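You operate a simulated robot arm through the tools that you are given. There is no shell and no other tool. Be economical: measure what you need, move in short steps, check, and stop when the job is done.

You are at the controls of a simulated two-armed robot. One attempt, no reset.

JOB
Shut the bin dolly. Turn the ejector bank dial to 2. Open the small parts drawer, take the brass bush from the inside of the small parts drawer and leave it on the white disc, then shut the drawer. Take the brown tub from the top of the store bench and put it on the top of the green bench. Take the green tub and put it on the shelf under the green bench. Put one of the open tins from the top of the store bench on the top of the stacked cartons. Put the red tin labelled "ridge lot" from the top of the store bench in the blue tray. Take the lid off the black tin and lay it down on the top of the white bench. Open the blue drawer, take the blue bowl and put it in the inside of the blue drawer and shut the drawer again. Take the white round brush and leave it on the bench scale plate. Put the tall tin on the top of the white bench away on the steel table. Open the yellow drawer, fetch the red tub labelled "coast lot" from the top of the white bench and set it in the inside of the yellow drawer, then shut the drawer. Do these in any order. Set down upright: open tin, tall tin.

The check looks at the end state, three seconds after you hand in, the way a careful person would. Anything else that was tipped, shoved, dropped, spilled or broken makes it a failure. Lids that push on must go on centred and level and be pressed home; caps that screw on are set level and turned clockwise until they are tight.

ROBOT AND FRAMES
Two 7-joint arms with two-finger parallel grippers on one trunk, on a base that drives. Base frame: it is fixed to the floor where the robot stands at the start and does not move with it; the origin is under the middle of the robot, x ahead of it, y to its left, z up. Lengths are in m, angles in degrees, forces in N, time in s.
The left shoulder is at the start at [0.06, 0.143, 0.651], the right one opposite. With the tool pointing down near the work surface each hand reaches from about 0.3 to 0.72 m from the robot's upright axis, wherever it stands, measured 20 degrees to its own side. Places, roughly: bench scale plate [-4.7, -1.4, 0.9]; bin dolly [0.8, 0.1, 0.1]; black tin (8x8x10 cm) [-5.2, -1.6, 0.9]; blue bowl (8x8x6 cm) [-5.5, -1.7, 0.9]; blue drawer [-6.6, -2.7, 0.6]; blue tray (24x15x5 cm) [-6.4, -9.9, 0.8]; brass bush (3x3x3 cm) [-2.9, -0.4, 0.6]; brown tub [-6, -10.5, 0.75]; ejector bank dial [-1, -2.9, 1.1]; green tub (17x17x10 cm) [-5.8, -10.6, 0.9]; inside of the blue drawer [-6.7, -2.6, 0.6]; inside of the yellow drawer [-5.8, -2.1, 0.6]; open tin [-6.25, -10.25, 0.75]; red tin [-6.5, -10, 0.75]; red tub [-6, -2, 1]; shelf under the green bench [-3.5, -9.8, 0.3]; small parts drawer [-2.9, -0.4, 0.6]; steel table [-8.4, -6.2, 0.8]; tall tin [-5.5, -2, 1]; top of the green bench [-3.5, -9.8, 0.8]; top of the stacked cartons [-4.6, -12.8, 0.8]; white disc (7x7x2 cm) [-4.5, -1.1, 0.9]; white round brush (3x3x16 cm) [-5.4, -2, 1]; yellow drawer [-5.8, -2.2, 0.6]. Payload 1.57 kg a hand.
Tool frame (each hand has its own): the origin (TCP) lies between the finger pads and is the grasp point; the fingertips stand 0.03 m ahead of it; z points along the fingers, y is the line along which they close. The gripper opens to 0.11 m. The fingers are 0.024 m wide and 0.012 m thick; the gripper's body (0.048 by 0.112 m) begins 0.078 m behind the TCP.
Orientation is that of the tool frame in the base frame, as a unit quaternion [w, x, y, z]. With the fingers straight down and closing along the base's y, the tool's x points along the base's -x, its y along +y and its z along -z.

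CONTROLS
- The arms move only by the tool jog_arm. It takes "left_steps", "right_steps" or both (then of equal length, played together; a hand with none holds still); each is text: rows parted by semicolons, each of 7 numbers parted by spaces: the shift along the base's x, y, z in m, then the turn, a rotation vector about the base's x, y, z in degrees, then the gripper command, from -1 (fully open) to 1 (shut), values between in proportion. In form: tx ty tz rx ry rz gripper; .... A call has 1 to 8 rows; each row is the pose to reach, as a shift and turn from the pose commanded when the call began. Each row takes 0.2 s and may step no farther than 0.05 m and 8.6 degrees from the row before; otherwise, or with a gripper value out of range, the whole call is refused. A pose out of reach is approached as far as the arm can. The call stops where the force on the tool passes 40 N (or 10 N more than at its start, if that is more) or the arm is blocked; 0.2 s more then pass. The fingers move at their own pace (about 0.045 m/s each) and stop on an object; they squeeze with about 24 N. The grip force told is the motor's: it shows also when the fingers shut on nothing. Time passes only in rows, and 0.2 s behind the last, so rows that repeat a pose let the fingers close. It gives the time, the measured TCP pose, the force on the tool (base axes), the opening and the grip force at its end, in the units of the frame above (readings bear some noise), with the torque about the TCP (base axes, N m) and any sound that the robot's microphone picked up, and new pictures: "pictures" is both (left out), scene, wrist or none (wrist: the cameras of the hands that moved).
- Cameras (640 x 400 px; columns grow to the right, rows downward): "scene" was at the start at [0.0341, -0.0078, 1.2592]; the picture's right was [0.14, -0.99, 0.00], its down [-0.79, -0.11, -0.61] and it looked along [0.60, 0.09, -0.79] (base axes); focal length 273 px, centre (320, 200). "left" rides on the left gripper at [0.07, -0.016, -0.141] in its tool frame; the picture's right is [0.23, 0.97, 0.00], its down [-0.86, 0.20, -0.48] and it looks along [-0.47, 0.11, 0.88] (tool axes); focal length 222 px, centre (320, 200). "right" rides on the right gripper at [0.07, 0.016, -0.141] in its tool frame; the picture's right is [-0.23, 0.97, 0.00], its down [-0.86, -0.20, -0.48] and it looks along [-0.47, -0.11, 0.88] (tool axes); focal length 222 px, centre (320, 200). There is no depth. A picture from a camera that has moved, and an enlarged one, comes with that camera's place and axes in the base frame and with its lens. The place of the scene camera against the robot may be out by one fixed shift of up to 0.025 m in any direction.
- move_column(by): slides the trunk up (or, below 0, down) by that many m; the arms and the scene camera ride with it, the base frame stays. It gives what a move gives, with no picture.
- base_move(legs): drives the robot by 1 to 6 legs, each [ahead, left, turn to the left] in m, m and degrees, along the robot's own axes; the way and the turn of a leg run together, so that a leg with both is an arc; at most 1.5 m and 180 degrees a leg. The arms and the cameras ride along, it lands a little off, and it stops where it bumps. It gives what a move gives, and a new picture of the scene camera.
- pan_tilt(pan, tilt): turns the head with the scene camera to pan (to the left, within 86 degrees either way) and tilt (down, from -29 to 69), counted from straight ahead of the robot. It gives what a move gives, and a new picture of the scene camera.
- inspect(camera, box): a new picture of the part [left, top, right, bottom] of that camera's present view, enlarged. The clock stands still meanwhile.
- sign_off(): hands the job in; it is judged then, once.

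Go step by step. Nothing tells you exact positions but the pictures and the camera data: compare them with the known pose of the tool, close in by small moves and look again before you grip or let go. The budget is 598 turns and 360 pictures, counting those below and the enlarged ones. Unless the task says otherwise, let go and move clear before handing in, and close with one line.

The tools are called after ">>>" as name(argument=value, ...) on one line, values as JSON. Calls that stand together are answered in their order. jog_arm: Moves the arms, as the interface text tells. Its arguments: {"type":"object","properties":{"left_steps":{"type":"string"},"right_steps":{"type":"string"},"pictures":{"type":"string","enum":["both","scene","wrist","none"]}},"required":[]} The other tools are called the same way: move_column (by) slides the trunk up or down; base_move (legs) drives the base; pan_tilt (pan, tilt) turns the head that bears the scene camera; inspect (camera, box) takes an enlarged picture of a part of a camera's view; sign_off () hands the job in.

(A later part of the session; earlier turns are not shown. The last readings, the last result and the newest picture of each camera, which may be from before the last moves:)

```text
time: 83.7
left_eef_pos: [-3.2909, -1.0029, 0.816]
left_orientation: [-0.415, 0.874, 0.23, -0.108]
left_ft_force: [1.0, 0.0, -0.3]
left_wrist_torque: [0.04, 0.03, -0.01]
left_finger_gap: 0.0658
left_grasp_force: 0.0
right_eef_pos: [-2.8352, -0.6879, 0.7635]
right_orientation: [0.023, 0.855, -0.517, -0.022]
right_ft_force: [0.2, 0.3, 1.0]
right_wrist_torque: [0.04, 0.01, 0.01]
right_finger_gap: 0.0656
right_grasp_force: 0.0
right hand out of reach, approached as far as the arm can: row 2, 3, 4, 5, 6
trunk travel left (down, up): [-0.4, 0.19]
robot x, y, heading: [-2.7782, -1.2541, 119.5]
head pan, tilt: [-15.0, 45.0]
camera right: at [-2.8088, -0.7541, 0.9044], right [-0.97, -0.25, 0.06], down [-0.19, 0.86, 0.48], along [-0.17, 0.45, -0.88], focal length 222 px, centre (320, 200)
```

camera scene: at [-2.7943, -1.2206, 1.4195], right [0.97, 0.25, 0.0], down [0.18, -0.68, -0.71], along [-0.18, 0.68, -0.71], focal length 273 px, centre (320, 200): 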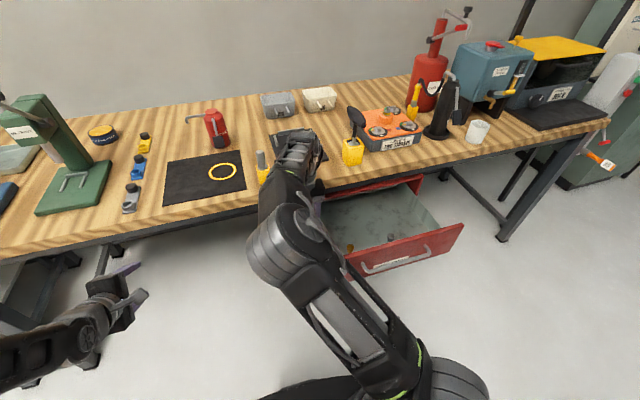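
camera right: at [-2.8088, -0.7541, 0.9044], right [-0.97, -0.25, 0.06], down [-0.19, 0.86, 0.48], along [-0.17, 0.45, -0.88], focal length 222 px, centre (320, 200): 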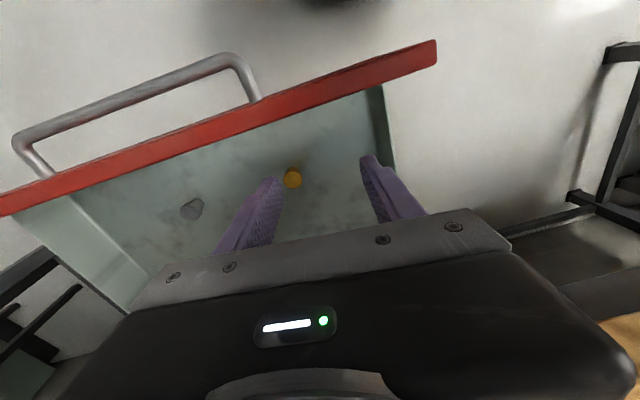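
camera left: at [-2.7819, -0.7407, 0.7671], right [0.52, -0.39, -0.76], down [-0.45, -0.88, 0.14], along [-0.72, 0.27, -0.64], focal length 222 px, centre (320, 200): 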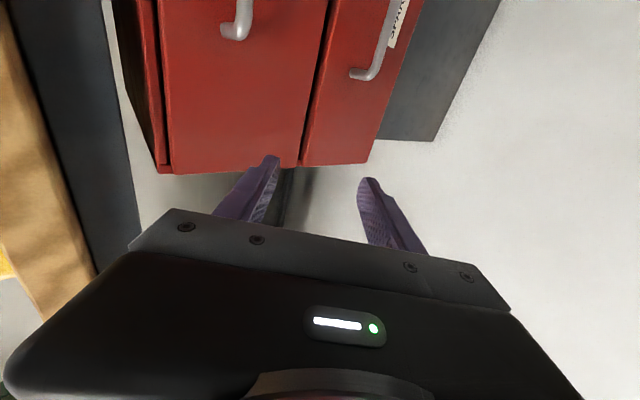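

The elbow seems trapped in a poor posture. I lift, retract, swing the hand to the right, then extend forward again.

>>> jog_arm(right_steps="0.01 -0.017 0.04 0 0 0 -0.2; 0.03 -0.05 0.06 0 0 0 -0.2; 0.05 -0.087 0.08 0 0 0 -0.2; 0.09 -0.08 0.08 0 0 0 -0.2; 0.13 -0.055 0.08 0 0 0 -0.2; 0.17 -0.03 0.08 0 0 0 -0.2; 0.21 -0.01 0.08 0 0 0 -0.2; 0.24 0.01 0.08 0 0 0 -0.2", pictures="scene")

```text
time: 85.5
left_eef_pos: [-3.2903, -1.0026, 0.8152]
left_orientation: [-0.414, 0.874, 0.229, -0.109]
left_ft_force: [-0.5, -1.1, -0.1]
left_wrist_torque: [0.01, 0.0, -0.03]
left_finger_gap: 0.0659
left_grasp_force: 0.0
right_eef_pos: [-2.6376, -0.71, 0.8679]
right_orientation: [0.02, 0.855, -0.518, -0.03]
right_ft_force: [-0.5, -0.7, 1.0]
right_wrist_torque: [-0.04, -0.01, -0.01]
right_finger_gap: 0.0662
right_grasp_force: 0.0
right hand out of reach, approached as far as the arm can: row 7, 8
trunk travel left (down, up): [-0.4, 0.19]
robot x, y, heading: [-2.7771, -1.255, 119.4]
head pan, tilt: [-15.0, 45.0]
camera scene: at [-2.7949, -1.2198, 1.4194], right [0.97, 0.25, 0.0], down [0.18, -0.69, -0.71], along [-0.18, 0.68, -0.71], focal length 273 px, centre (320, 200)
```

scene: 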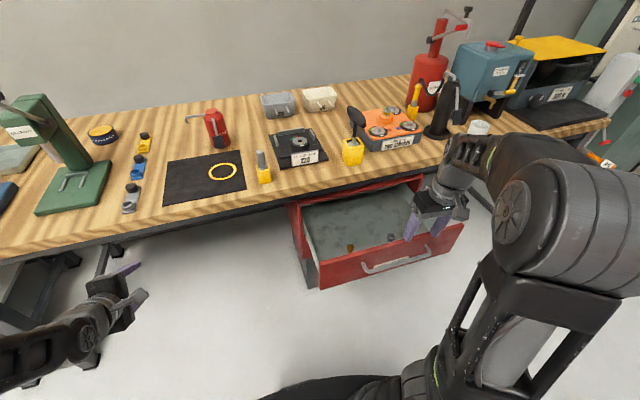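

I raise the trunk a further 0.13 so the hand works lower relative to the shoulder.

>>> move_column(by=0.13)

>>> jog_arm(right_steps="-0.02 0.01 -0.04 0 0 0 -0.2; -0.05 0.02 -0.07 0 0 0 -0.2; -0.08 0.03 -0.1 0 0 0 -0.2; -0.11 0.04 -0.13 0 0 0 -0.2; -0.145 0.06 -0.15 0 0 0 -0.2; -0.184 0.077 -0.17 0 0 0 -0.2")

```text
time: 87.0
left_eef_pos: [-3.2882, -1.0033, 0.9475]
left_orientation: [-0.415, 0.874, 0.229, -0.108]
left_ft_force: [0.0, 0.0, -1.0]
left_wrist_torque: [0.04, -0.02, -0.06]
left_finger_gap: 0.066
left_grasp_force: 0.1
right_eef_pos: [-2.6359, -0.7109, 0.9979]
right_orientation: [0.019, 0.855, -0.518, -0.031]
right_ft_force: [0.1, -0.7, -0.7]
right_wrist_torque: [0.01, 0.02, -0.02]
right_finger_gap: 0.0661
right_grasp_force: 0.0
trunk travel left (down, up): [-0.53, 0.06]
robot x, y, heading: [-2.7795, -1.2582, 119.6]
head pan, tilt: [-15.0, 45.0]
```

```text
time: 88.4
left_eef_pos: [-3.2909, -1.0035, 0.9469]
left_orientation: [-0.415, 0.874, 0.23, -0.108]
left_ft_force: [0.1, 0.5, 0.2]
left_wrist_torque: [-0.04, 0.02, -0.01]
left_finger_gap: 0.0662
left_grasp_force: 0.0
right_eef_pos: [-2.8022, -0.6948, 0.8961]
right_orientation: [0.02, 0.855, -0.517, -0.031]
right_ft_force: [1.0, 0.5, 0.8]
right_wrist_torque: [-0.01, 0.0, 0.02]
right_finger_gap: 0.0659
right_grasp_force: 0.1
right hand out of reach, approached as far as the arm can: row 1, 2, 3, 4, 5, 6
trunk travel left (down, up): [-0.53, 0.06]
robot x, y, heading: [-2.7782, -1.2544, 119.5]
head pan, tilt: [-15.0, 45.0]
camera scene: at [-2.7936, -1.2207, 1.5495], right [0.97, 0.25, 0.0], down [0.18, -0.68, -0.71], along [-0.18, 0.68, -0.71], focal length 273 px, centre (320, 200)
camera right: at [-2.7742, -0.7637, 1.0354], right [-0.97, -0.25, 0.07], down [-0.18, 0.85, 0.49], along [-0.18, 0.46, -0.87], focal length 222 px, centre (320, 200)
```

scene: 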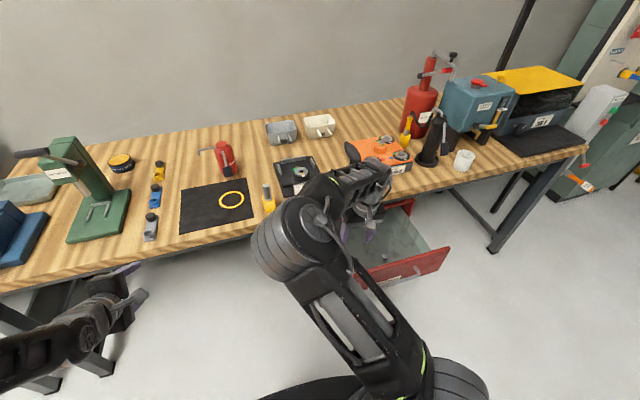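
right: 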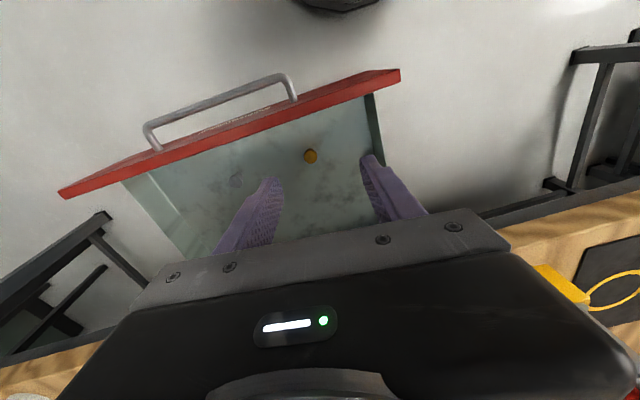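

A wrist joint seems to sit at its stop. I test a turn of the hand to the left and see whether the reach frees up.

>>> jog_arm(right_steps="0 0 0 0 0 8.5 -0.2; 0 0 0 0 0 17 -0.2; 0 0 0 0 0 25.5 -0.2; 0 0 0 0 0 34 -0.2; 0 0 0 0 0 42.5 -0.2; 0 0 0 0 0 51 -0.2", pictures="scene")

>>> jog_arm(right_steps="-0.01 0.03 -0.04 0 0 0 -0.2; -0.02 0.06 -0.08 0 0 0 -0.2", pictures="scene")

```text
time: 89.8
left_eef_pos: [-3.2892, -1.0034, 0.9468]
left_orientation: [-0.415, 0.874, 0.229, -0.108]
left_ft_force: [-0.4, 0.3, -0.3]
left_wrist_torque: [0.0, -0.01, 0.0]
left_finger_gap: 0.0656
left_grasp_force: 0.0
right_eef_pos: [-2.8135, -0.6969, 0.9007]
right_orientation: [0.029, 0.995, -0.096, -0.021]
right_ft_force: [1.1, 0.4, -0.3]
right_wrist_torque: [0.03, 0.0, 0.0]
right_finger_gap: 0.0662
right_grasp_force: 0.0
right hand out of reach, approached as far as the arm can: row 2, 3, 4, 5, 6
trunk travel left (down, up): [-0.53, 0.06]
robot x, y, heading: [-2.7771, -1.252, 119.4]
head pan, tilt: [-15.0, 45.0]
camera scene: at [-2.7936, -1.2208, 1.5495], right [0.97, 0.25, 0.0], down [0.18, -0.68, -0.71], along [-0.18, 0.68, -0.71], focal length 273 px, centre (320, 200)
```

scene: 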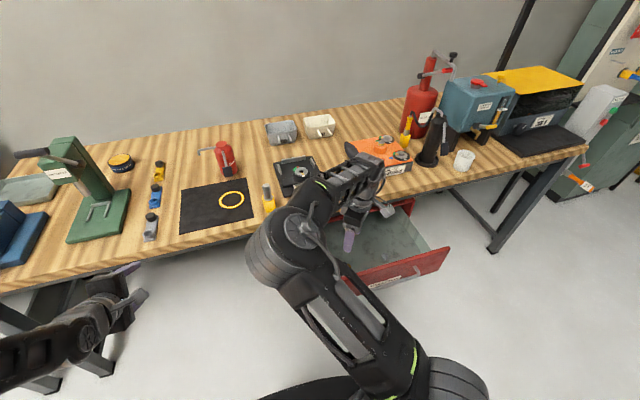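

```text
refused: row 1 steps farther than a row can; nothing moved
```

That was no better; I try the other direction.

>>> jog_arm(right_steps="0 0 0 0 0 -8.5 -0.2; 0 0 0 0 0 -17 -0.2; 0 0 0 0 0 -25.5 -0.2; 0 0 0 0 0 -34 -0.2; 0 0 0 0 0 -42.5 -0.2; 0 0 0 0 0 -51 -0.2; 0 0 0 0 0 -59.5 -0.2; 0 0 0 0 0 -68 -0.2", pictures="none")

>>> jog_arm(right_steps="0 0 0 0 0 -8.5 -0.2; 0 0 0 0 0 -17 -0.2; 0 0 0 0 0 -25.5 -0.2; 0 0 0 0 0 -34 -0.2; 0 0 0 0 0 -42.5 -0.2; 0 0 0 0 0 -51 -0.2; 0 0 0 0 0 -59.5 -0.2; 0 0 0 0 0 -68 -0.2", pictures="scene")

```text
time: 91.6
left_eef_pos: [-3.289, -1.0041, 0.9463]
left_orientation: [-0.415, 0.874, 0.229, -0.108]
left_ft_force: [-0.8, 0.1, -0.8]
left_wrist_torque: [-0.03, 0.02, 0.0]
left_finger_gap: 0.066
left_grasp_force: 0.0
right_eef_pos: [-2.812, -0.6955, 0.9006]
right_orientation: [0.014, 0.767, -0.641, -0.033]
right_ft_force: [-0.5, 0.2, -0.5]
right_wrist_torque: [0.01, 0.02, 0.0]
right_finger_gap: 0.0657
right_grasp_force: 0.0
trunk travel left (down, up): [-0.53, 0.06]
robot x, y, heading: [-2.7775, -1.2572, 119.5]
head pan, tilt: [-15.0, 45.0]
```

```text
time: 93.4
left_eef_pos: [-3.2898, -1.0031, 0.9463]
left_orientation: [-0.415, 0.874, 0.23, -0.108]
left_ft_force: [0.1, 0.4, 0.2]
left_wrist_torque: [0.0, 0.02, -0.01]
left_finger_gap: 0.066
left_grasp_force: 0.0
right_eef_pos: [-2.813, -0.6963, 0.9019]
right_orientation: [0.008, -0.278, 0.96, 0.036]
right_ft_force: [0.8, 0.4, -0.5]
right_wrist_torque: [0.03, -0.03, 0.01]
right_finger_gap: 0.0662
right_grasp_force: 0.0
trunk travel left (down, up): [-0.53, 0.06]
robot x, y, heading: [-2.7722, -1.2567, 119.5]
head pan, tilt: [-15.0, 45.0]
camera scene: at [-2.7936, -1.2208, 1.5495], right [0.97, 0.25, 0.0], down [0.18, -0.68, -0.71], along [-0.18, 0.68, -0.71], focal length 273 px, centre (320, 200)
```

scene: 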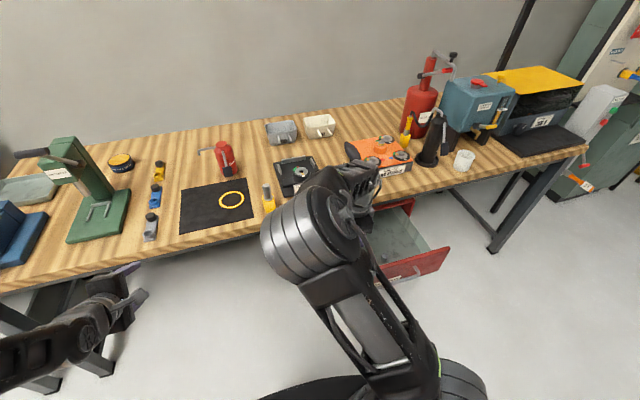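

Free in that direction. I try the descent over the bush in this yaw.

>>> jog_arm(right_steps="-0.003 0.021 -0.03 0 0 0 -0.2; -0.006 0.042 -0.06 0 0 0 -0.2; -0.009 0.063 -0.09 0 0 0 -0.2; -0.009 0.063 -0.12 0 0 0 -0.2; -0.009 0.063 -0.15 0 0 0 -0.2", pictures="both")

```text
time: 94.6
left_eef_pos: [-3.2898, -1.0025, 0.9463]
left_orientation: [-0.415, 0.874, 0.23, -0.108]
left_ft_force: [-0.1, 0.2, 0.1]
left_wrist_torque: [-0.04, -0.01, 0.04]
left_finger_gap: 0.0658
left_grasp_force: 0.1
right_eef_pos: [-2.8364, -0.6969, 0.7856]
right_orientation: [0.009, -0.28, 0.959, 0.038]
right_ft_force: [-0.2, 0.0, -0.2]
right_wrist_torque: [0.01, 0.0, 0.02]
right_finger_gap: 0.066
right_grasp_force: 0.0
right hand out of reach, approached as far as the arm can: row 2, 3, 4, 5
trunk travel left (down, up): [-0.53, 0.06]
robot x, y, heading: [-2.7794, -1.2552, 119.6]
head pan, tilt: [-15.0, 45.0]
camera scene: at [-2.794, -1.2204, 1.5496], right [0.97, 0.25, 0.0], down [0.18, -0.68, -0.71], along [-0.18, 0.68, -0.71], focal length 273 px, centre (320, 200)
camera right: at [-2.9035, -0.7306, 0.9255], right [-0.33, 0.94, 0.07], down [0.83, 0.25, 0.49], along [0.45, 0.23, -0.87], focal length 222 px, centre (320, 200)
```

scene: 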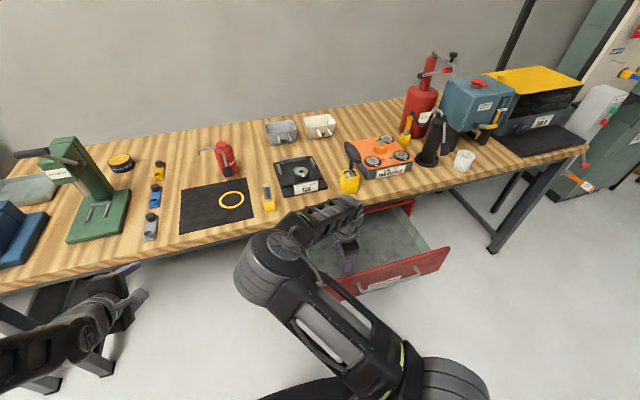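
right: 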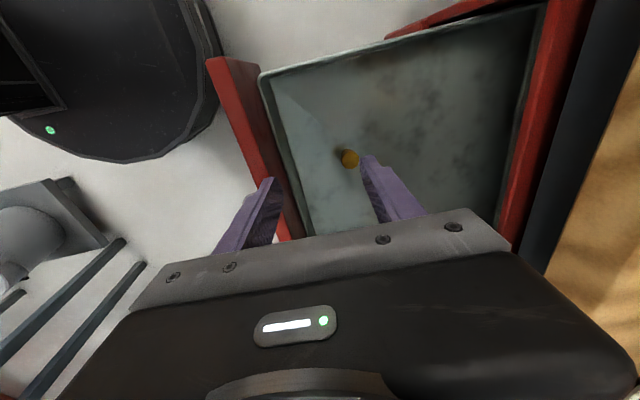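

Going through the home posture seems best: I raise, retract to home, and undo the yaw, then check the elbow.

>>> jog_arm(right_steps="0.005 -0.005 0.045 0 0 8.5 -0.2; 0.015 -0.02 0.085 0 0 17 -0.2; 0.03 -0.04 0.12 0 0 25.5 -0.2; 0.05 -0.06 0.15 0 0 34 -0.2; 0.065 -0.08 0.18 0 0 42.5 -0.2; 0.079 -0.087 0.2 0 0 51 -0.2; 0.079 -0.087 0.2 0 0 59.5 -0.2; 0.079 -0.087 0.2 0 0 68 -0.2", pictures="none")

>>> jog_arm(right_steps="0 0 0 0 0 8.5 -0.2; 0 0 0 0 0 15 -0.2; 0.03 0.017 0 0 0 18 -0.2; 0.03 0.017 0 3.5 2 18 -0.2", pictures="scene")

```text
time: 96.4
left_eef_pos: [-3.2877, -1.004, 0.9478]
left_orientation: [-0.415, 0.874, 0.23, -0.108]
left_ft_force: [0.3, 0.3, -0.3]
left_wrist_torque: [0.01, 0.0, 0.01]
left_finger_gap: 0.066
left_grasp_force: 0.0
right_eef_pos: [-2.7582, -0.7799, 0.9854]
right_orientation: [0.015, 0.769, -0.638, -0.034]
right_ft_force: [-0.5, -0.3, 0.1]
right_wrist_torque: [-0.02, -0.03, 0.01]
right_finger_gap: 0.0658
right_grasp_force: 0.1
trunk travel left (down, up): [-0.53, 0.06]
robot x, y, heading: [-2.779, -1.2572, 119.2]
head pan, tilt: [-15.0, 45.0]
```

```text
time: 97.4
left_eef_pos: [-3.2895, -1.0044, 0.946]
left_orientation: [-0.415, 0.873, 0.23, -0.108]
left_ft_force: [-0.3, -0.4, -0.2]
left_wrist_torque: [0.01, 0.0, -0.01]
left_finger_gap: 0.0661
left_grasp_force: 0.0
right_eef_pos: [-2.7283, -0.766, 0.9874]
right_orientation: [0.006, 0.858, -0.509, -0.064]
right_ft_force: [-0.3, -0.2, -0.4]
right_wrist_torque: [0.02, -0.01, 0.0]
right_finger_gap: 0.066
right_grasp_force: 0.1
trunk travel left (down, up): [-0.53, 0.06]
robot x, y, heading: [-2.776, -1.2588, 119.4]
head pan, tilt: [-15.0, 45.0]
camera scene: at [-2.7943, -1.2219, 1.5496], right [0.97, 0.25, 0.0], down [0.18, -0.68, -0.71], along [-0.18, 0.69, -0.71], focal length 273 px, centre (320, 200)
```

scene: 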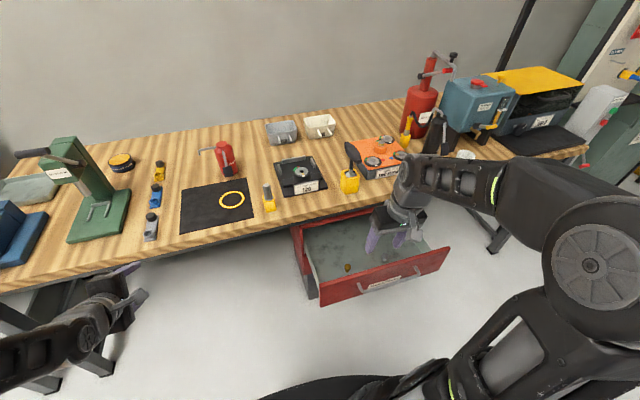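

The elbow is out again. Now I lower first, then go straight forward.

>>> jog_arm(right_steps="0 0 -0.045 -2 -1 0 -0.2; 0 0 -0.09 -4 -2.3 0 -0.2; 0 0 -0.135 -5 -3 0 -0.2; 0 0 -0.18 -5 -3 0 -0.2; -0.02 0.035 -0.18 -5 -3 0 -0.2; -0.04 0.07 -0.18 -5 -3 0 -0.2; -0.06 0.105 -0.18 -5 -3 0 -0.2; -0.08 0.13 -0.18 -5 -3 0 -0.2", pictures="both")

```text
time: 99.2
left_eef_pos: [-3.289, -1.0041, 0.9476]
left_orientation: [-0.415, 0.874, 0.229, -0.108]
left_ft_force: [0.5, -0.5, 0.3]
left_wrist_torque: [0.02, -0.01, 0.03]
left_finger_gap: 0.0659
left_grasp_force: 0.1
right_eef_pos: [-2.8105, -0.633, 0.8078]
right_orientation: [0.032, 0.858, -0.512, -0.019]
right_ft_force: [-0.3, -0.1, -0.4]
right_wrist_torque: [-0.04, 0.02, -0.01]
right_finger_gap: 0.0662
right_grasp_force: 0.0
trunk travel left (down, up): [-0.53, 0.06]
robot x, y, heading: [-2.7777, -1.2555, 119.4]
head pan, tilt: [-15.0, 45.0]
camera scene: at [-2.794, -1.2203, 1.5495], right [0.97, 0.25, 0.0], down [0.18, -0.69, -0.71], along [-0.18, 0.68, -0.71], focal length 273 px, centre (320, 200)
camera right: at [-2.7824, -0.6977, 0.9492], right [-0.96, -0.26, 0.07], down [-0.2, 0.86, 0.46], along [-0.18, 0.43, -0.88], focal length 222 px, centre (320, 200)
```

scene: 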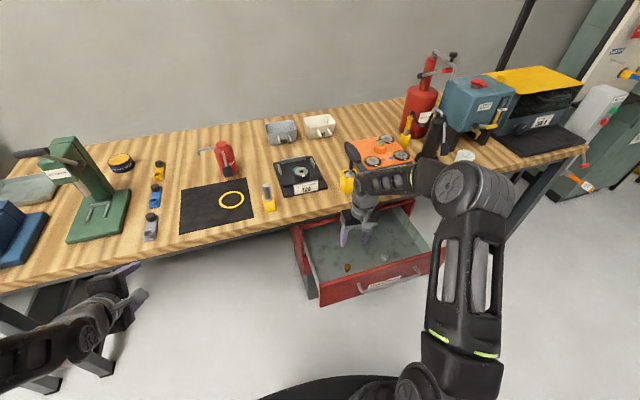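
right: 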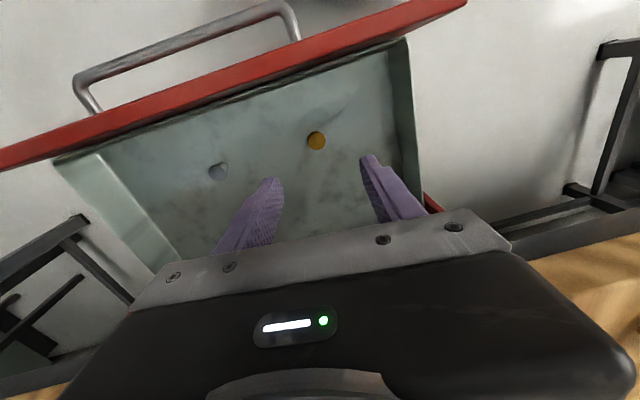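

Good reach now. I centre over the bush and descend.

>>> jog_arm(right_steps="-0.004 0.001 -0.04 1 -2 0 -0.2; -0.007 0.002 -0.08 2 -3.7 0 -0.2; -0.007 0.002 -0.12 2 -3.7 0 -0.2; -0.007 0.002 -0.145 2 -3.7 0 -0.2", pictures="wrist")

```text
time: 100.2
left_eef_pos: [-3.2889, -1.0027, 0.9473]
left_orientation: [-0.415, 0.874, 0.23, -0.108]
left_ft_force: [0.4, 0.0, 0.9]
left_wrist_torque: [0.03, 0.04, 0.01]
left_finger_gap: 0.0661
left_grasp_force: 0.1
right_eef_pos: [-2.8156, -0.6299, 0.6585]
right_orientation: [0.0, 0.859, -0.513, -0.001]
right_ft_force: [-0.2, 0.2, -0.3]
right_wrist_torque: [-0.01, 0.0, -0.03]
right_finger_gap: 0.0659
right_grasp_force: 0.1
trunk travel left (down, up): [-0.53, 0.06]
robot x, y, heading: [-2.7789, -1.2532, 119.5]
head pan, tilt: [-15.0, 45.0]
camera right: at [-2.7959, -0.6991, 0.8002], right [-0.96, -0.26, 0.0], down [-0.23, 0.85, 0.48], along [-0.13, 0.46, -0.88], focal length 222 px, centre (320, 200)
```

right: 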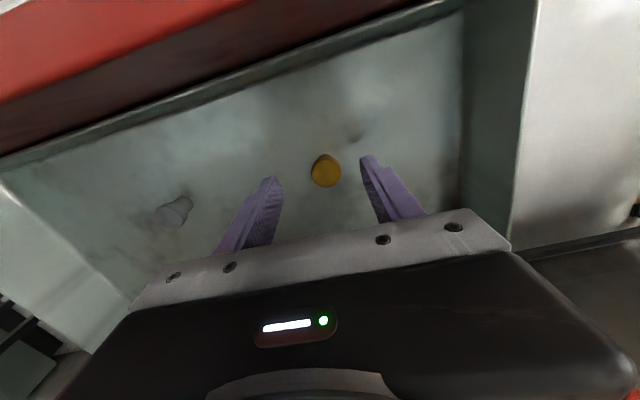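

>>> jog_arm(right_steps="-0.004 -0.005 -0.01 0 0 0 -0.2; -0.004 -0.005 -0.02 0 0 0 -0.2; -0.004 -0.005 -0.027 0 0 0 -0.2", pictures="wrist")

```text
time: 101.0
left_eef_pos: [-3.2889, -1.0035, 0.9469]
left_orientation: [-0.415, 0.873, 0.231, -0.108]
left_ft_force: [0.3, 0.2, -0.3]
left_wrist_torque: [-0.01, 0.04, 0.0]
left_finger_gap: 0.0658
left_grasp_force: 0.1
right_eef_pos: [-2.8185, -0.6363, 0.6322]
right_orientation: [0.0, 0.859, -0.512, 0.0]
right_ft_force: [0.4, -0.6, 0.4]
right_wrist_torque: [0.02, 0.01, -0.02]
right_finger_gap: 0.066
right_grasp_force: 0.1
trunk travel left (down, up): [-0.53, 0.06]
robot x, y, heading: [-2.7787, -1.2589, 119.5]
head pan, tilt: [-15.0, 45.0]
camera right: at [-2.7999, -0.7054, 0.7742], right [-0.96, -0.26, 0.0], down [-0.23, 0.85, 0.48], along [-0.13, 0.46, -0.88], focal length 222 px, centre (320, 200)
```

right: 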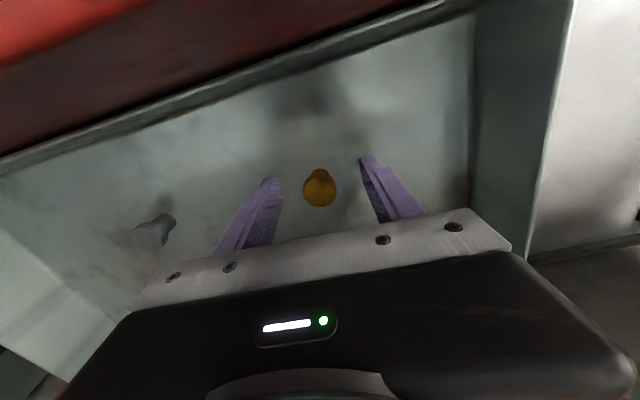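

No contact yet; the bush still lies a little lower. I descend more and then grip.

>>> jog_arm(right_steps="0 0 -0.008 0 0 0 -0.2; 0 0 -0.014 0 0 0 -0.2; 0 0 -0.02 0 0 0 -0.2; 0 0 -0.02 0 0 0 0.4; 0 0 -0.02 0 0 0 1; 0 0 -0.02 0 0 0 1; 0 0 -0.02 0 0 0 1", pictures="wrist")

```text
time: 102.0
left_eef_pos: [-3.2899, -1.005, 0.9471]
left_orientation: [-0.416, 0.873, 0.23, -0.108]
left_ft_force: [0.4, 0.2, 0.6]
left_wrist_torque: [-0.03, 0.03, -0.01]
left_finger_gap: 0.066
left_grasp_force: 0.1
right_eef_pos: [-2.8219, -0.632, 0.6187]
right_orientation: [-0.004, 0.859, -0.513, -0.007]
right_ft_force: [-1.4, 1.5, 5.3]
right_wrist_torque: [-0.23, -0.13, -0.04]
right_finger_gap: 0.0583
right_grasp_force: 6.0
trunk travel left (down, up): [-0.53, 0.06]
robot x, y, heading: [-2.7746, -1.2545, 119.3]
head pan, tilt: [-15.0, 45.0]
stopped in row 5 (right hand): the force on the tool passed its limit (the readings are from after the stop); the commanded pose is now the measured one
camera right: at [-2.8029, -0.7021, 0.7595], right [-0.96, -0.26, 0.0], down [-0.23, 0.84, 0.49], along [-0.13, 0.47, -0.87], focal length 222 px, centre (320, 200)
```

right: 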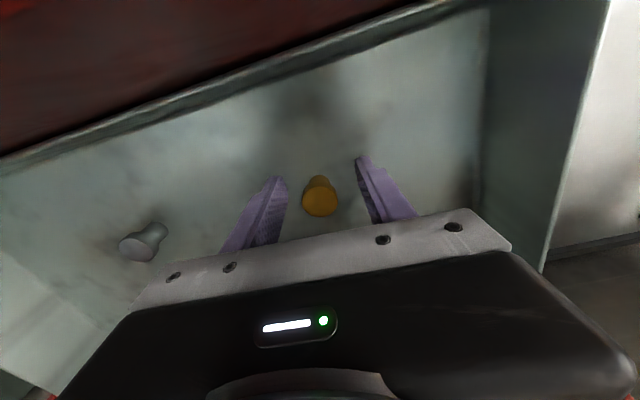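

Floor touched. I rise 3 mm and close the fingers.

>>> jog_arm(right_steps="0 0 0.003 0 0 0 -0.1; 0 0 0.003 0 0 0 0.4; 0 0 0.003 0 0 0 1; 0 0 0.003 0 0 0 1; 0 0 0.003 0 0 0 1", pictures="wrist")

```text
time: 103.2
left_eef_pos: [-3.2892, -1.0042, 0.9475]
left_orientation: [-0.415, 0.874, 0.23, -0.108]
left_ft_force: [0.6, -0.5, 0.0]
left_wrist_torque: [-0.03, 0.02, 0.0]
left_finger_gap: 0.0657
left_grasp_force: 0.1
right_eef_pos: [-2.8221, -0.634, 0.62]
right_orientation: [-0.002, 0.859, -0.512, -0.003]
right_ft_force: [-0.5, -0.5, 0.2]
right_wrist_torque: [0.0, 0.01, -0.03]
right_finger_gap: 0.025
right_grasp_force: 24.2
trunk travel left (down, up): [-0.53, 0.06]
robot x, y, heading: [-2.7771, -1.2565, 119.6]
head pan, tilt: [-15.0, 45.0]
camera right: at [-2.8017, -0.7037, 0.7606], right [-0.96, -0.26, 0.0], down [-0.23, 0.84, 0.49], along [-0.13, 0.47, -0.87], focal length 222 px, centre (320, 200)
```

right: 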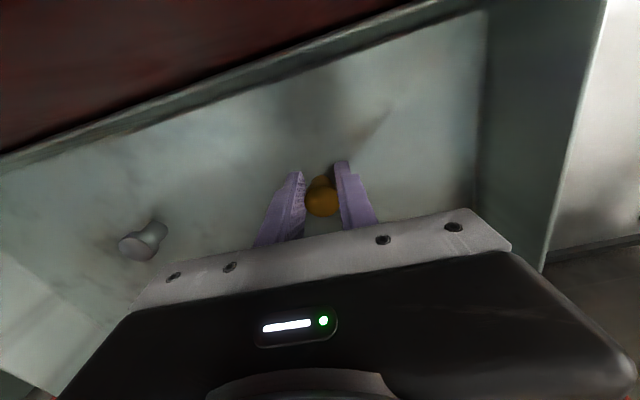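

Bush gripped. I lift it clear and retract to home.

>>> jog_arm(right_steps="0 0 0.05 0 0 0 1; 0 0 0.1 0 0 0 1; 0 0 0.15 0 0 0 1; 0 0 0.195 0 0 0 1; 0.02 -0.035 0.21 0 0 0 1; 0.04 -0.07 0.23 0 0 0 1; 0.06 -0.105 0.25 0 0 0 1; 0.08 -0.135 0.27 0 0 0 1", pictures="both")

```text
time: 105.0
left_eef_pos: [-3.2883, -1.0044, 0.9471]
left_orientation: [-0.415, 0.874, 0.231, -0.108]
left_ft_force: [0.0, -0.5, 0.6]
left_wrist_torque: [0.0, 0.02, 0.0]
left_finger_gap: 0.0658
left_grasp_force: 0.2
right_eef_pos: [-2.7413, -0.7685, 0.8925]
right_orientation: [-0.003, 0.859, -0.512, -0.005]
right_ft_force: [0.4, 0.2, -0.7]
right_wrist_torque: [0.0, 0.02, -0.01]
right_finger_gap: 0.0252
right_grasp_force: 24.1
trunk travel left (down, up): [-0.53, 0.06]
robot x, y, heading: [-2.7793, -1.2536, 119.5]
head pan, tilt: [-15.0, 45.0]
camera scene: at [-2.7927, -1.2219, 1.5496], right [0.97, 0.25, 0.0], down [0.18, -0.68, -0.71], along [-0.18, 0.69, -0.71], focal length 273 px, centre (320, 200)
camera right: at [-2.7214, -0.8387, 1.0334], right [-0.96, -0.26, 0.0], down [-0.23, 0.84, 0.49], along [-0.13, 0.47, -0.87], focal length 222 px, centre (320, 200)
```

scene: 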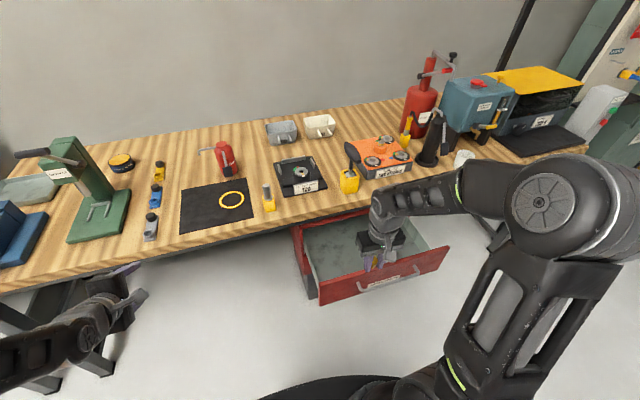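
right: 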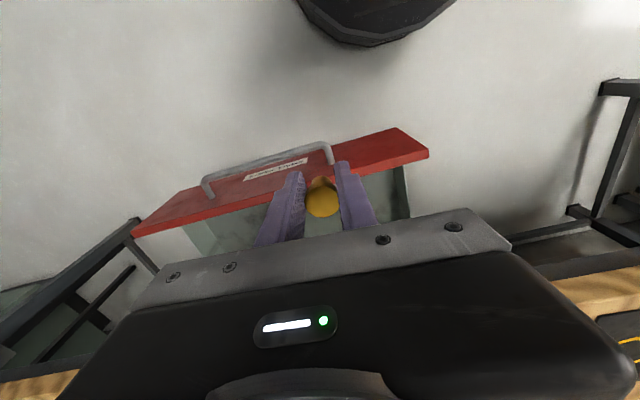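

Next I bring the left hand back to plain pointing-down posture, fingers shut, for pushing the drawer.

>>> jog_arm(left_steps="0 0 0.01 -7 -4 0 1; 0 0 0.01 -14 -8 0 1; 0 0 0.01 -21 -12 0 1; 0 0 0.01 -28 -16 0 1; 0 0 0.01 -35 -20 0 1; 0 0 0.01 -42.6 -24.1 0 1", pictures="none")

>>> jog_arm(left_steps="0 0 0 0 0 -8.5 1; 0 0 0 0 0 -17 1; 0 0 0 0 0 -25.5 1; 0 0 0 0 0 -34 1; 0 0 0 0 0 -42.5 1; 0 0 0 0 0 -51 1; 0 0 0 0 0 -59.5 1; 0 0 0 0 0 -68 1", pictures="none")

>>> jog_arm(left_steps="0.02 -0.03 0.02 0 0 -8.5 1; 0.03 -0.05 0.02 0 0 -17 1; 0.03 -0.05 0.02 0 0 -22 1", pictures="scene")

```text
time: 106.4
left_eef_pos: [-3.2888, -1.004, 0.9566]
left_orientation: [-0.015, 0.967, 0.255, -0.003]
left_ft_force: [0.4, 0.1, 0.0]
left_wrist_torque: [0.0, -0.01, -0.03]
left_finger_gap: 0.0
left_grasp_force: 21.2
left hand out of reach, approached as far as the arm can: row 2
right_eef_pos: [-2.7415, -0.7664, 0.8908]
right_orientation: [-0.002, 0.859, -0.512, -0.003]
right_ft_force: [0.2, 0.9, -1.2]
right_wrist_torque: [-0.02, 0.0, 0.03]
right_finger_gap: 0.0252
right_grasp_force: 23.9
trunk travel left (down, up): [-0.53, 0.06]
robot x, y, heading: [-2.7778, -1.2531, 119.7]
head pan, tilt: [-15.0, 45.0]
```

```text
time: 108.2
left_eef_pos: [-3.2881, -1.0034, 0.9558]
left_orientation: [-0.015, 0.943, -0.331, 0.007]
left_ft_force: [-0.2, -0.6, -0.5]
left_wrist_torque: [-0.02, 0.01, -0.02]
left_finger_gap: 0.0
left_grasp_force: 21.1
right_eef_pos: [-2.7416, -0.768, 0.8923]
right_orientation: [-0.003, 0.859, -0.512, -0.003]
right_ft_force: [-0.2, 0.2, 0.2]
right_wrist_torque: [0.01, 0.0, -0.03]
right_finger_gap: 0.0253
right_grasp_force: 23.5
trunk travel left (down, up): [-0.53, 0.06]
robot x, y, heading: [-2.7784, -1.2552, 119.5]
head pan, tilt: [-15.0, 45.0]
```

```text
time: 109.0
left_eef_pos: [-3.2577, -1.054, 0.9781]
left_orientation: [-0.014, 0.864, -0.504, 0.009]
left_ft_force: [-0.4, -0.1, 0.6]
left_wrist_torque: [-0.03, -0.01, 0.0]
left_finger_gap: 0.0
left_grasp_force: 21.4
right_eef_pos: [-2.7423, -0.7681, 0.8922]
right_orientation: [-0.002, 0.859, -0.511, -0.005]
right_ft_force: [0.3, 0.3, -1.1]
right_wrist_torque: [-0.02, 0.03, 0.0]
right_finger_gap: 0.0249
right_grasp_force: 23.9
trunk travel left (down, up): [-0.53, 0.06]
robot x, y, heading: [-2.7771, -1.2553, 119.4]
head pan, tilt: [-15.0, 45.0]
camera scene: at [-2.7934, -1.2208, 1.5495], right [0.97, 0.25, 0.0], down [0.18, -0.68, -0.71], along [-0.18, 0.68, -0.71], focal length 273 px, centre (320, 200)
```

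scene: 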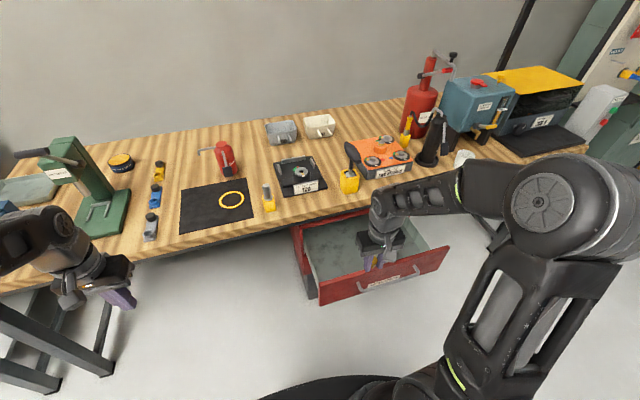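

I move the base right so the left hand faces the open drawer.

>>> base_move(legs=[[-0.06, 0, 0], [0, -0.6, 0]])

>>> pan_tilt(pan=15, tilt=50)

```text
time: 112.9
left_eef_pos: [-2.7168, -0.8146, 0.9781]
left_orientation: [-0.014, 0.865, -0.501, 0.008]
left_ft_force: [-0.2, -0.1, -0.6]
left_wrist_torque: [-0.01, 0.0, 0.0]
left_finger_gap: 0.0
left_grasp_force: 21.0
right_eef_pos: [-2.2038, -0.5273, 0.8921]
right_orientation: [-0.002, 0.86, -0.511, -0.004]
right_ft_force: [0.0, -1.0, -0.4]
right_wrist_torque: [0.0, 0.02, 0.03]
right_finger_gap: 0.0253
right_grasp_force: 23.9
trunk travel left (down, up): [-0.53, 0.06]
robot x, y, heading: [-2.2355, -1.0132, 119.9]
head pan, tilt: [-15.0, 45.0]
camera scene: at [-2.2528, -0.9799, 1.5495], right [0.97, 0.26, 0.0], down [0.18, -0.68, -0.71], along [-0.18, 0.68, -0.71], focal length 273 px, centre (320, 200)
```

scene: 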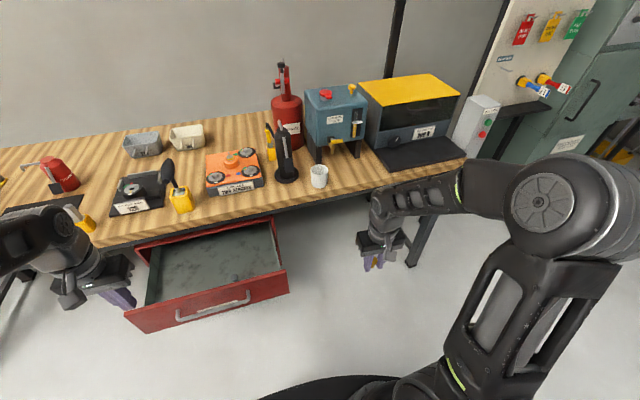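

```text
time: 113.9
left_eef_pos: [-2.7189, -0.8163, 0.9784]
left_orientation: [-0.013, 0.865, -0.501, 0.009]
left_ft_force: [-0.7, 0.5, 1.1]
left_wrist_torque: [0.01, -0.01, 0.01]
left_finger_gap: 0.0
left_grasp_force: 21.4
right_eef_pos: [-2.2042, -0.5271, 0.8923]
right_orientation: [-0.002, 0.861, -0.509, -0.003]
right_ft_force: [-0.3, 0.7, -0.1]
right_wrist_torque: [-0.02, 0.01, -0.02]
right_finger_gap: 0.0252
right_grasp_force: 24.1
trunk travel left (down, up): [-0.53, 0.06]
robot x, y, heading: [-2.24, -1.0125, 119.9]
head pan, tilt: [15.0, 50.0]
camera scene: at [-2.2869, -1.0042, 1.5426], right [0.71, 0.7, 0.0], down [0.54, -0.54, -0.64], along [-0.45, 0.46, -0.77], focal length 273 px, centre (320, 200)
```

scene: 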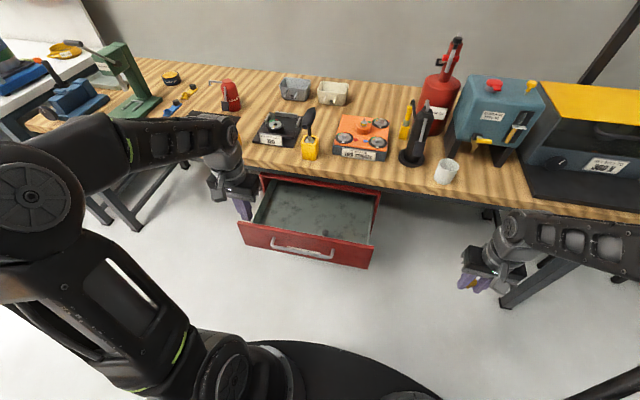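

I place the left fist in front of the handle.

>>> jog_arm(left_steps="0.025 0.015 -0.03 0 0 0 1; 0.05 0.03 -0.06 0 0 0 1; 0.078 0.045 -0.09 0 0 0 1; 0.078 0.045 -0.135 0 0 0 1; 0.078 0.045 -0.18 0 0 0 1; 0.078 0.045 -0.225 0 0 0 1; 0.078 0.045 -0.275 0 0 0 1", pictures="both")

```text
time: 115.5
left_eef_pos: [-2.6403, -0.7718, 0.7004]
left_orientation: [-0.012, 0.866, -0.5, 0.009]
left_ft_force: [-0.5, 0.3, 0.0]
left_wrist_torque: [-0.03, -0.02, 0.02]
left_finger_gap: 0.0001
left_grasp_force: 21.3
right_eef_pos: [-2.2043, -0.5264, 0.8916]
right_orientation: [-0.002, 0.86, -0.51, -0.004]
right_ft_force: [-0.1, 0.7, 0.2]
right_wrist_torque: [0.01, -0.03, -0.02]
right_finger_gap: 0.0252
right_grasp_force: 24.0
trunk travel left (down, up): [-0.53, 0.06]
robot x, y, heading: [-2.2342, -1.0123, 119.9]
head pan, tilt: [15.0, 50.0]
camera scene: at [-2.2873, -1.0035, 1.5427], right [0.71, 0.7, 0.0], down [0.54, -0.54, -0.64], along [-0.45, 0.46, -0.77], focal length 273 px, centre (320, 200)
camera left: at [-2.5966, -0.825, 0.8404], right [-0.73, -0.68, -0.03], down [-0.61, 0.64, 0.47], along [-0.3, 0.36, -0.88], focal length 222 px, centre (320, 200)
```

scene: 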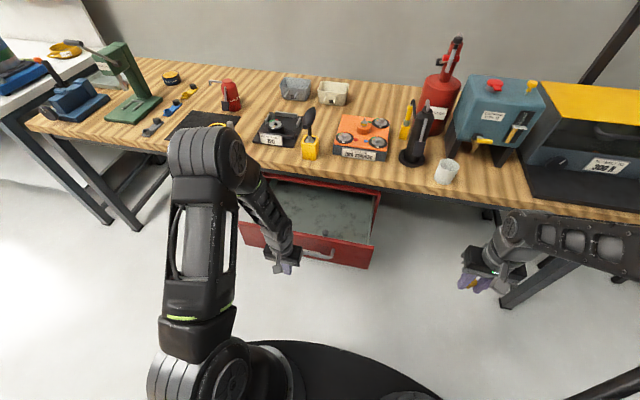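
left: 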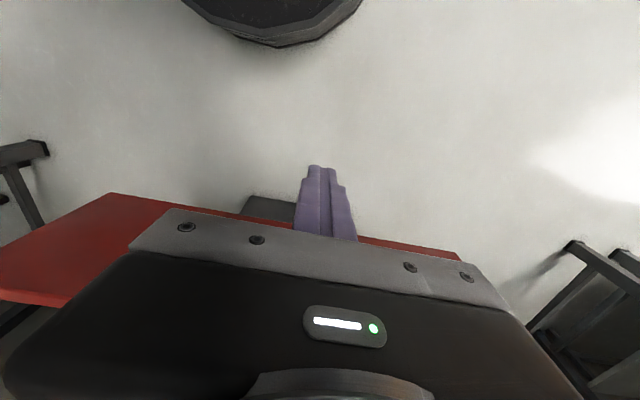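

I tilt the fist forward so the wrist stays clear of the bench edge, and push the drawer in.

>>> jog_arm(left_steps="0 0 0 7 4 0 1; 0 0 0 14 8 0 1; 0 0 0 21 12 0 1; -0.01 0.017 0 25 14.5 0 1; -0.03 0.05 0 25 14.5 0 1; -0.05 0.085 0 25 14.5 0 1; -0.072 0.12 0 25 14.5 0 1; -0.094 0.155 0 25 14.5 0 1", pictures="scene")

```text
time: 117.3
left_eef_pos: [-2.7338, -0.6144, 0.7055]
left_orientation: [-0.137, 0.836, -0.489, -0.208]
left_ft_force: [-0.2, -0.4, 0.2]
left_wrist_torque: [0.02, -0.02, 0.02]
left_finger_gap: 0.0
left_grasp_force: 21.3
right_eef_pos: [-2.204, -0.5271, 0.8931]
right_orientation: [-0.003, 0.86, -0.51, -0.004]
right_ft_force: [-0.4, -1.2, -1.1]
right_wrist_torque: [-0.04, 0.01, 0.01]
right_finger_gap: 0.0252
right_grasp_force: 24.0
trunk travel left (down, up): [-0.53, 0.06]
robot x, y, heading: [-2.2376, -1.0135, 119.7]
head pan, tilt: [15.0, 50.0]
camera scene: at [-2.2873, -1.0037, 1.5426], right [0.71, 0.7, 0.0], down [0.54, -0.54, -0.64], along [-0.45, 0.46, -0.77], focal length 273 px, centre (320, 200)
```

scene: 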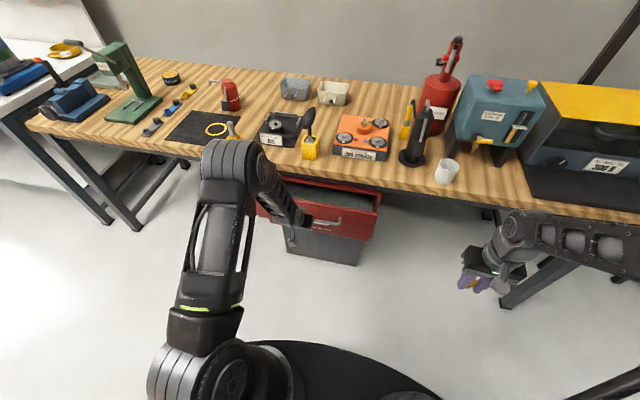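

Moving in well; I continue to the stop.

>>> jog_arm(left_steps="-0.02 0.034 0 0 0 0 1; -0.041 0.068 0 0 0 0 1; -0.062 0.102 0 0 0 0 1; -0.073 0.12 0 0 0 0 1; -0.083 0.137 0 0 0 0 1; -0.094 0.155 0 0 0 0 1", pictures="scene")

```text
time: 118.1
left_eef_pos: [-2.7867, -0.5302, 0.6934]
left_orientation: [-0.129, 0.84, -0.491, -0.192]
left_ft_force: [0.4, -2.0, -1.0]
left_wrist_torque: [0.18, 0.11, 0.01]
left_finger_gap: 0.0
left_grasp_force: 21.6
right_eef_pos: [-2.2053, -0.5256, 0.8913]
right_orientation: [-0.001, 0.861, -0.509, -0.004]
right_ft_force: [-0.7, -0.1, -0.4]
right_wrist_torque: [-0.06, -0.08, 0.03]
right_finger_gap: 0.0253
right_grasp_force: 24.2
trunk travel left (down, up): [-0.53, 0.06]
robot x, y, heading: [-2.2374, -1.0158, 120.2]
head pan, tilt: [15.0, 50.0]
stopped in row 4 (left hand): the force on the tool passed its limit (the readings are from after the stop); the commanded pose is now the measured one
camera scene: at [-2.2883, -1.0027, 1.5425], right [0.71, 0.71, 0.0], down [0.54, -0.54, -0.64], along [-0.45, 0.45, -0.77], focal length 273 px, centre (320, 200)
```

scene: 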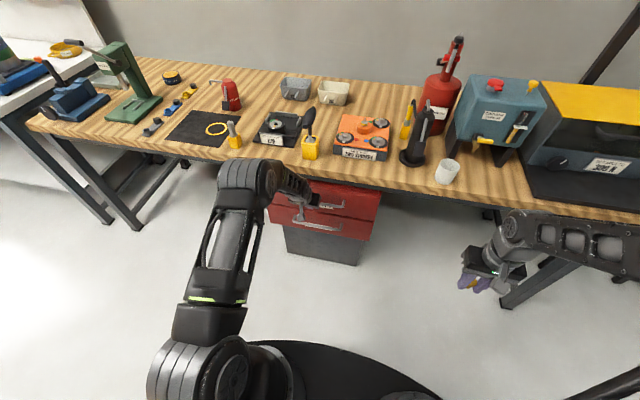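

>>> jog_arm(left_steps="-0.005 0.009 0 0 0 0 1; -0.015 0.026 0 0 0 0 1; -0.02 0.035 0 0 0 0 1", pictures="none")

>>> jog_arm(left_steps="0.02 -0.034 0 0 0 0 1; 0.04 -0.068 0.01 0 0 0 1; 0.058 -0.1 0.04 -7 -4 0 1; 0.07 -0.12 0.08 -14 -8 0 1; 0.08 -0.13 0.12 -20 -11.5 0 1; 0.08 -0.13 0.16 -21 -12 0 1; 0.08 -0.13 0.2 -21 -12 0 1", pictures="none")

>>> inspect(camera="scene", box=[230, 150, 410, 270])

```text
time: 118.6
left_eef_pos: [-2.7902, -0.5295, 0.6856]
left_orientation: [-0.121, 0.843, -0.492, -0.18]
left_ft_force: [4.0, -5.8, 4.6]
left_wrist_torque: [0.06, 0.01, 0.01]
left_finger_gap: 0.0
left_grasp_force: 20.9
right_eef_pos: [-2.2054, -0.5246, 0.8905]
right_orientation: [-0.002, 0.861, -0.509, -0.003]
right_ft_force: [0.7, 0.7, 0.2]
right_wrist_torque: [-0.04, -0.04, -0.02]
right_finger_gap: 0.0251
right_grasp_force: 23.8
trunk travel left (down, up): [-0.53, 0.06]
robot x, y, heading: [-2.2374, -1.0142, 120.0]
head pan, tilt: [15.0, 50.0]
stopped in row 2 (left hand): the force on the tool passed its limit (the readings are from after the stop); the commanded pose is now the measured one
```

```text
time: 120.2
left_eef_pos: [-2.7099, -0.6611, 0.8885]
left_orientation: [-0.018, 0.865, -0.502, 0.0]
left_ft_force: [-0.4, 0.2, 0.8]
left_wrist_torque: [-0.02, 0.0, 0.0]
left_finger_gap: 0.0002
left_grasp_force: 21.7
right_eef_pos: [-2.2049, -0.5288, 0.8924]
right_orientation: [-0.002, 0.861, -0.509, -0.003]
right_ft_force: [0.9, 0.2, -0.3]
right_wrist_torque: [0.01, -0.01, 0.0]
right_finger_gap: 0.0251
right_grasp_force: 24.6
trunk travel left (down, up): [-0.53, 0.06]
robot x, y, heading: [-2.2377, -1.0179, 119.9]
head pan, tilt: [15.0, 50.0]
```

```text
3.33 times, centred on (320, 210) of scene
camera zoom: at [-2.2862, -1.0055, 1.5426], right [0.71, 0.71, 0.0], down [0.54, -0.54, -0.64], along [-0.45, 0.46, -0.77], focal length 909 px, centre (320, 167)
```

zoom: 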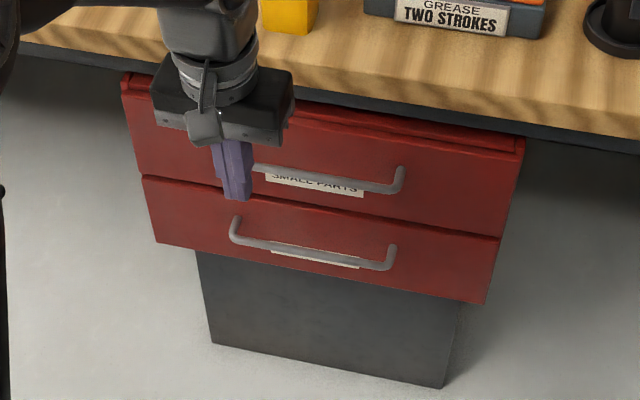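

The drawer is shut. I bring the left hand home and slide along the bench toward the white disc.

>>> jog_arm(left_steps="0.02 -0.04 0.02 0 0 0 0; 0.04 -0.08 0.04 0 0 0 -0.5; 0.05 -0.12 0.06 0 0 0 -1; 0.05 -0.13 0.08 0 0 0 -1", pictures="none")

>>> base_move(legs=[[-0.15, 0, 0], [0, 1.3, 0]])

>>> pan_tilt(pan=45, tilt=25)

```text
time: 121.2
left_eef_pos: [-2.6615, -0.7868, 0.9648]
left_orientation: [-0.017, 0.865, -0.501, 0.001]
left_ft_force: [-0.1, -0.1, -0.4]
left_wrist_torque: [0.01, 0.01, -0.02]
left_finger_gap: 0.0821
left_grasp_force: 0.1
right_eef_pos: [-2.2053, -0.5277, 0.8924]
right_orientation: [-0.002, 0.861, -0.508, -0.002]
right_ft_force: [0.2, -0.5, -0.4]
right_wrist_torque: [0.03, -0.01, -0.01]
right_finger_gap: 0.025
right_grasp_force: 23.8
trunk travel left (down, up): [-0.53, 0.06]
robot x, y, heading: [-2.2383, -1.0155, 119.9]
head pan, tilt: [15.0, 50.0]
```

```text
time: 122.7
left_eef_pos: [-2.5916, -0.912, 0.9633]
left_orientation: [-0.018, 0.866, -0.499, 0.001]
left_ft_force: [-0.4, 0.3, 0.0]
left_wrist_torque: [-0.02, -0.02, -0.01]
left_finger_gap: 0.1101
left_grasp_force: 0.2
right_eef_pos: [-2.1362, -0.6503, 0.892]
right_orientation: [-0.001, 0.862, -0.506, -0.002]
right_ft_force: [1.7, -0.2, 0.0]
right_wrist_torque: [-0.04, -0.04, 0.0]
right_finger_gap: 0.0251
right_grasp_force: 24.1
trunk travel left (down, up): [-0.53, 0.06]
robot x, y, heading: [-2.1643, -1.14, 120.2]
head pan, tilt: [15.0, 50.0]
stopped in leg 1: the robot was blocked; the commanded pose is now the measured one
camera scene: at [-2.2159, -1.1278, 1.5426], right [0.7, 0.71, 0.0], down [0.54, -0.54, -0.64], along [-0.46, 0.45, -0.77], focal length 273 px, centre (320, 200)
```

scene: 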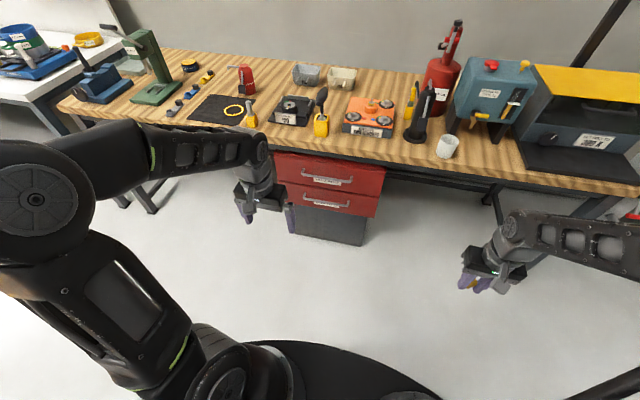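

```text
time: 123.7
left_eef_pos: [-2.5918, -0.9128, 0.9654]
left_orientation: [-0.018, 0.866, -0.499, 0.001]
left_ft_force: [0.2, -0.2, -0.1]
left_wrist_torque: [0.0, 0.01, 0.01]
left_finger_gap: 0.1101
left_grasp_force: 0.1
right_eef_pos: [-2.1345, -0.6518, 0.8911]
right_orientation: [-0.002, 0.862, -0.506, -0.004]
right_ft_force: [0.4, -0.2, -0.4]
right_wrist_torque: [0.02, -0.01, 0.02]
right_finger_gap: 0.0252
right_grasp_force: 24.1
trunk travel left (down, up): [-0.53, 0.06]
robot x, y, heading: [-2.1667, -1.1387, 120.2]
head pan, tilt: [45.0, 25.0]
camera scene: at [-2.2495, -1.1598, 1.5801], right [0.26, 0.97, 0.0], down [0.41, -0.11, -0.91], along [-0.88, 0.23, -0.42], focal length 273 px, centre (320, 200)
```

scene: 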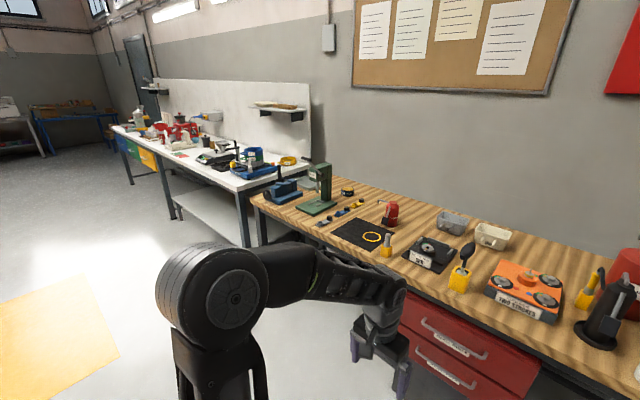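

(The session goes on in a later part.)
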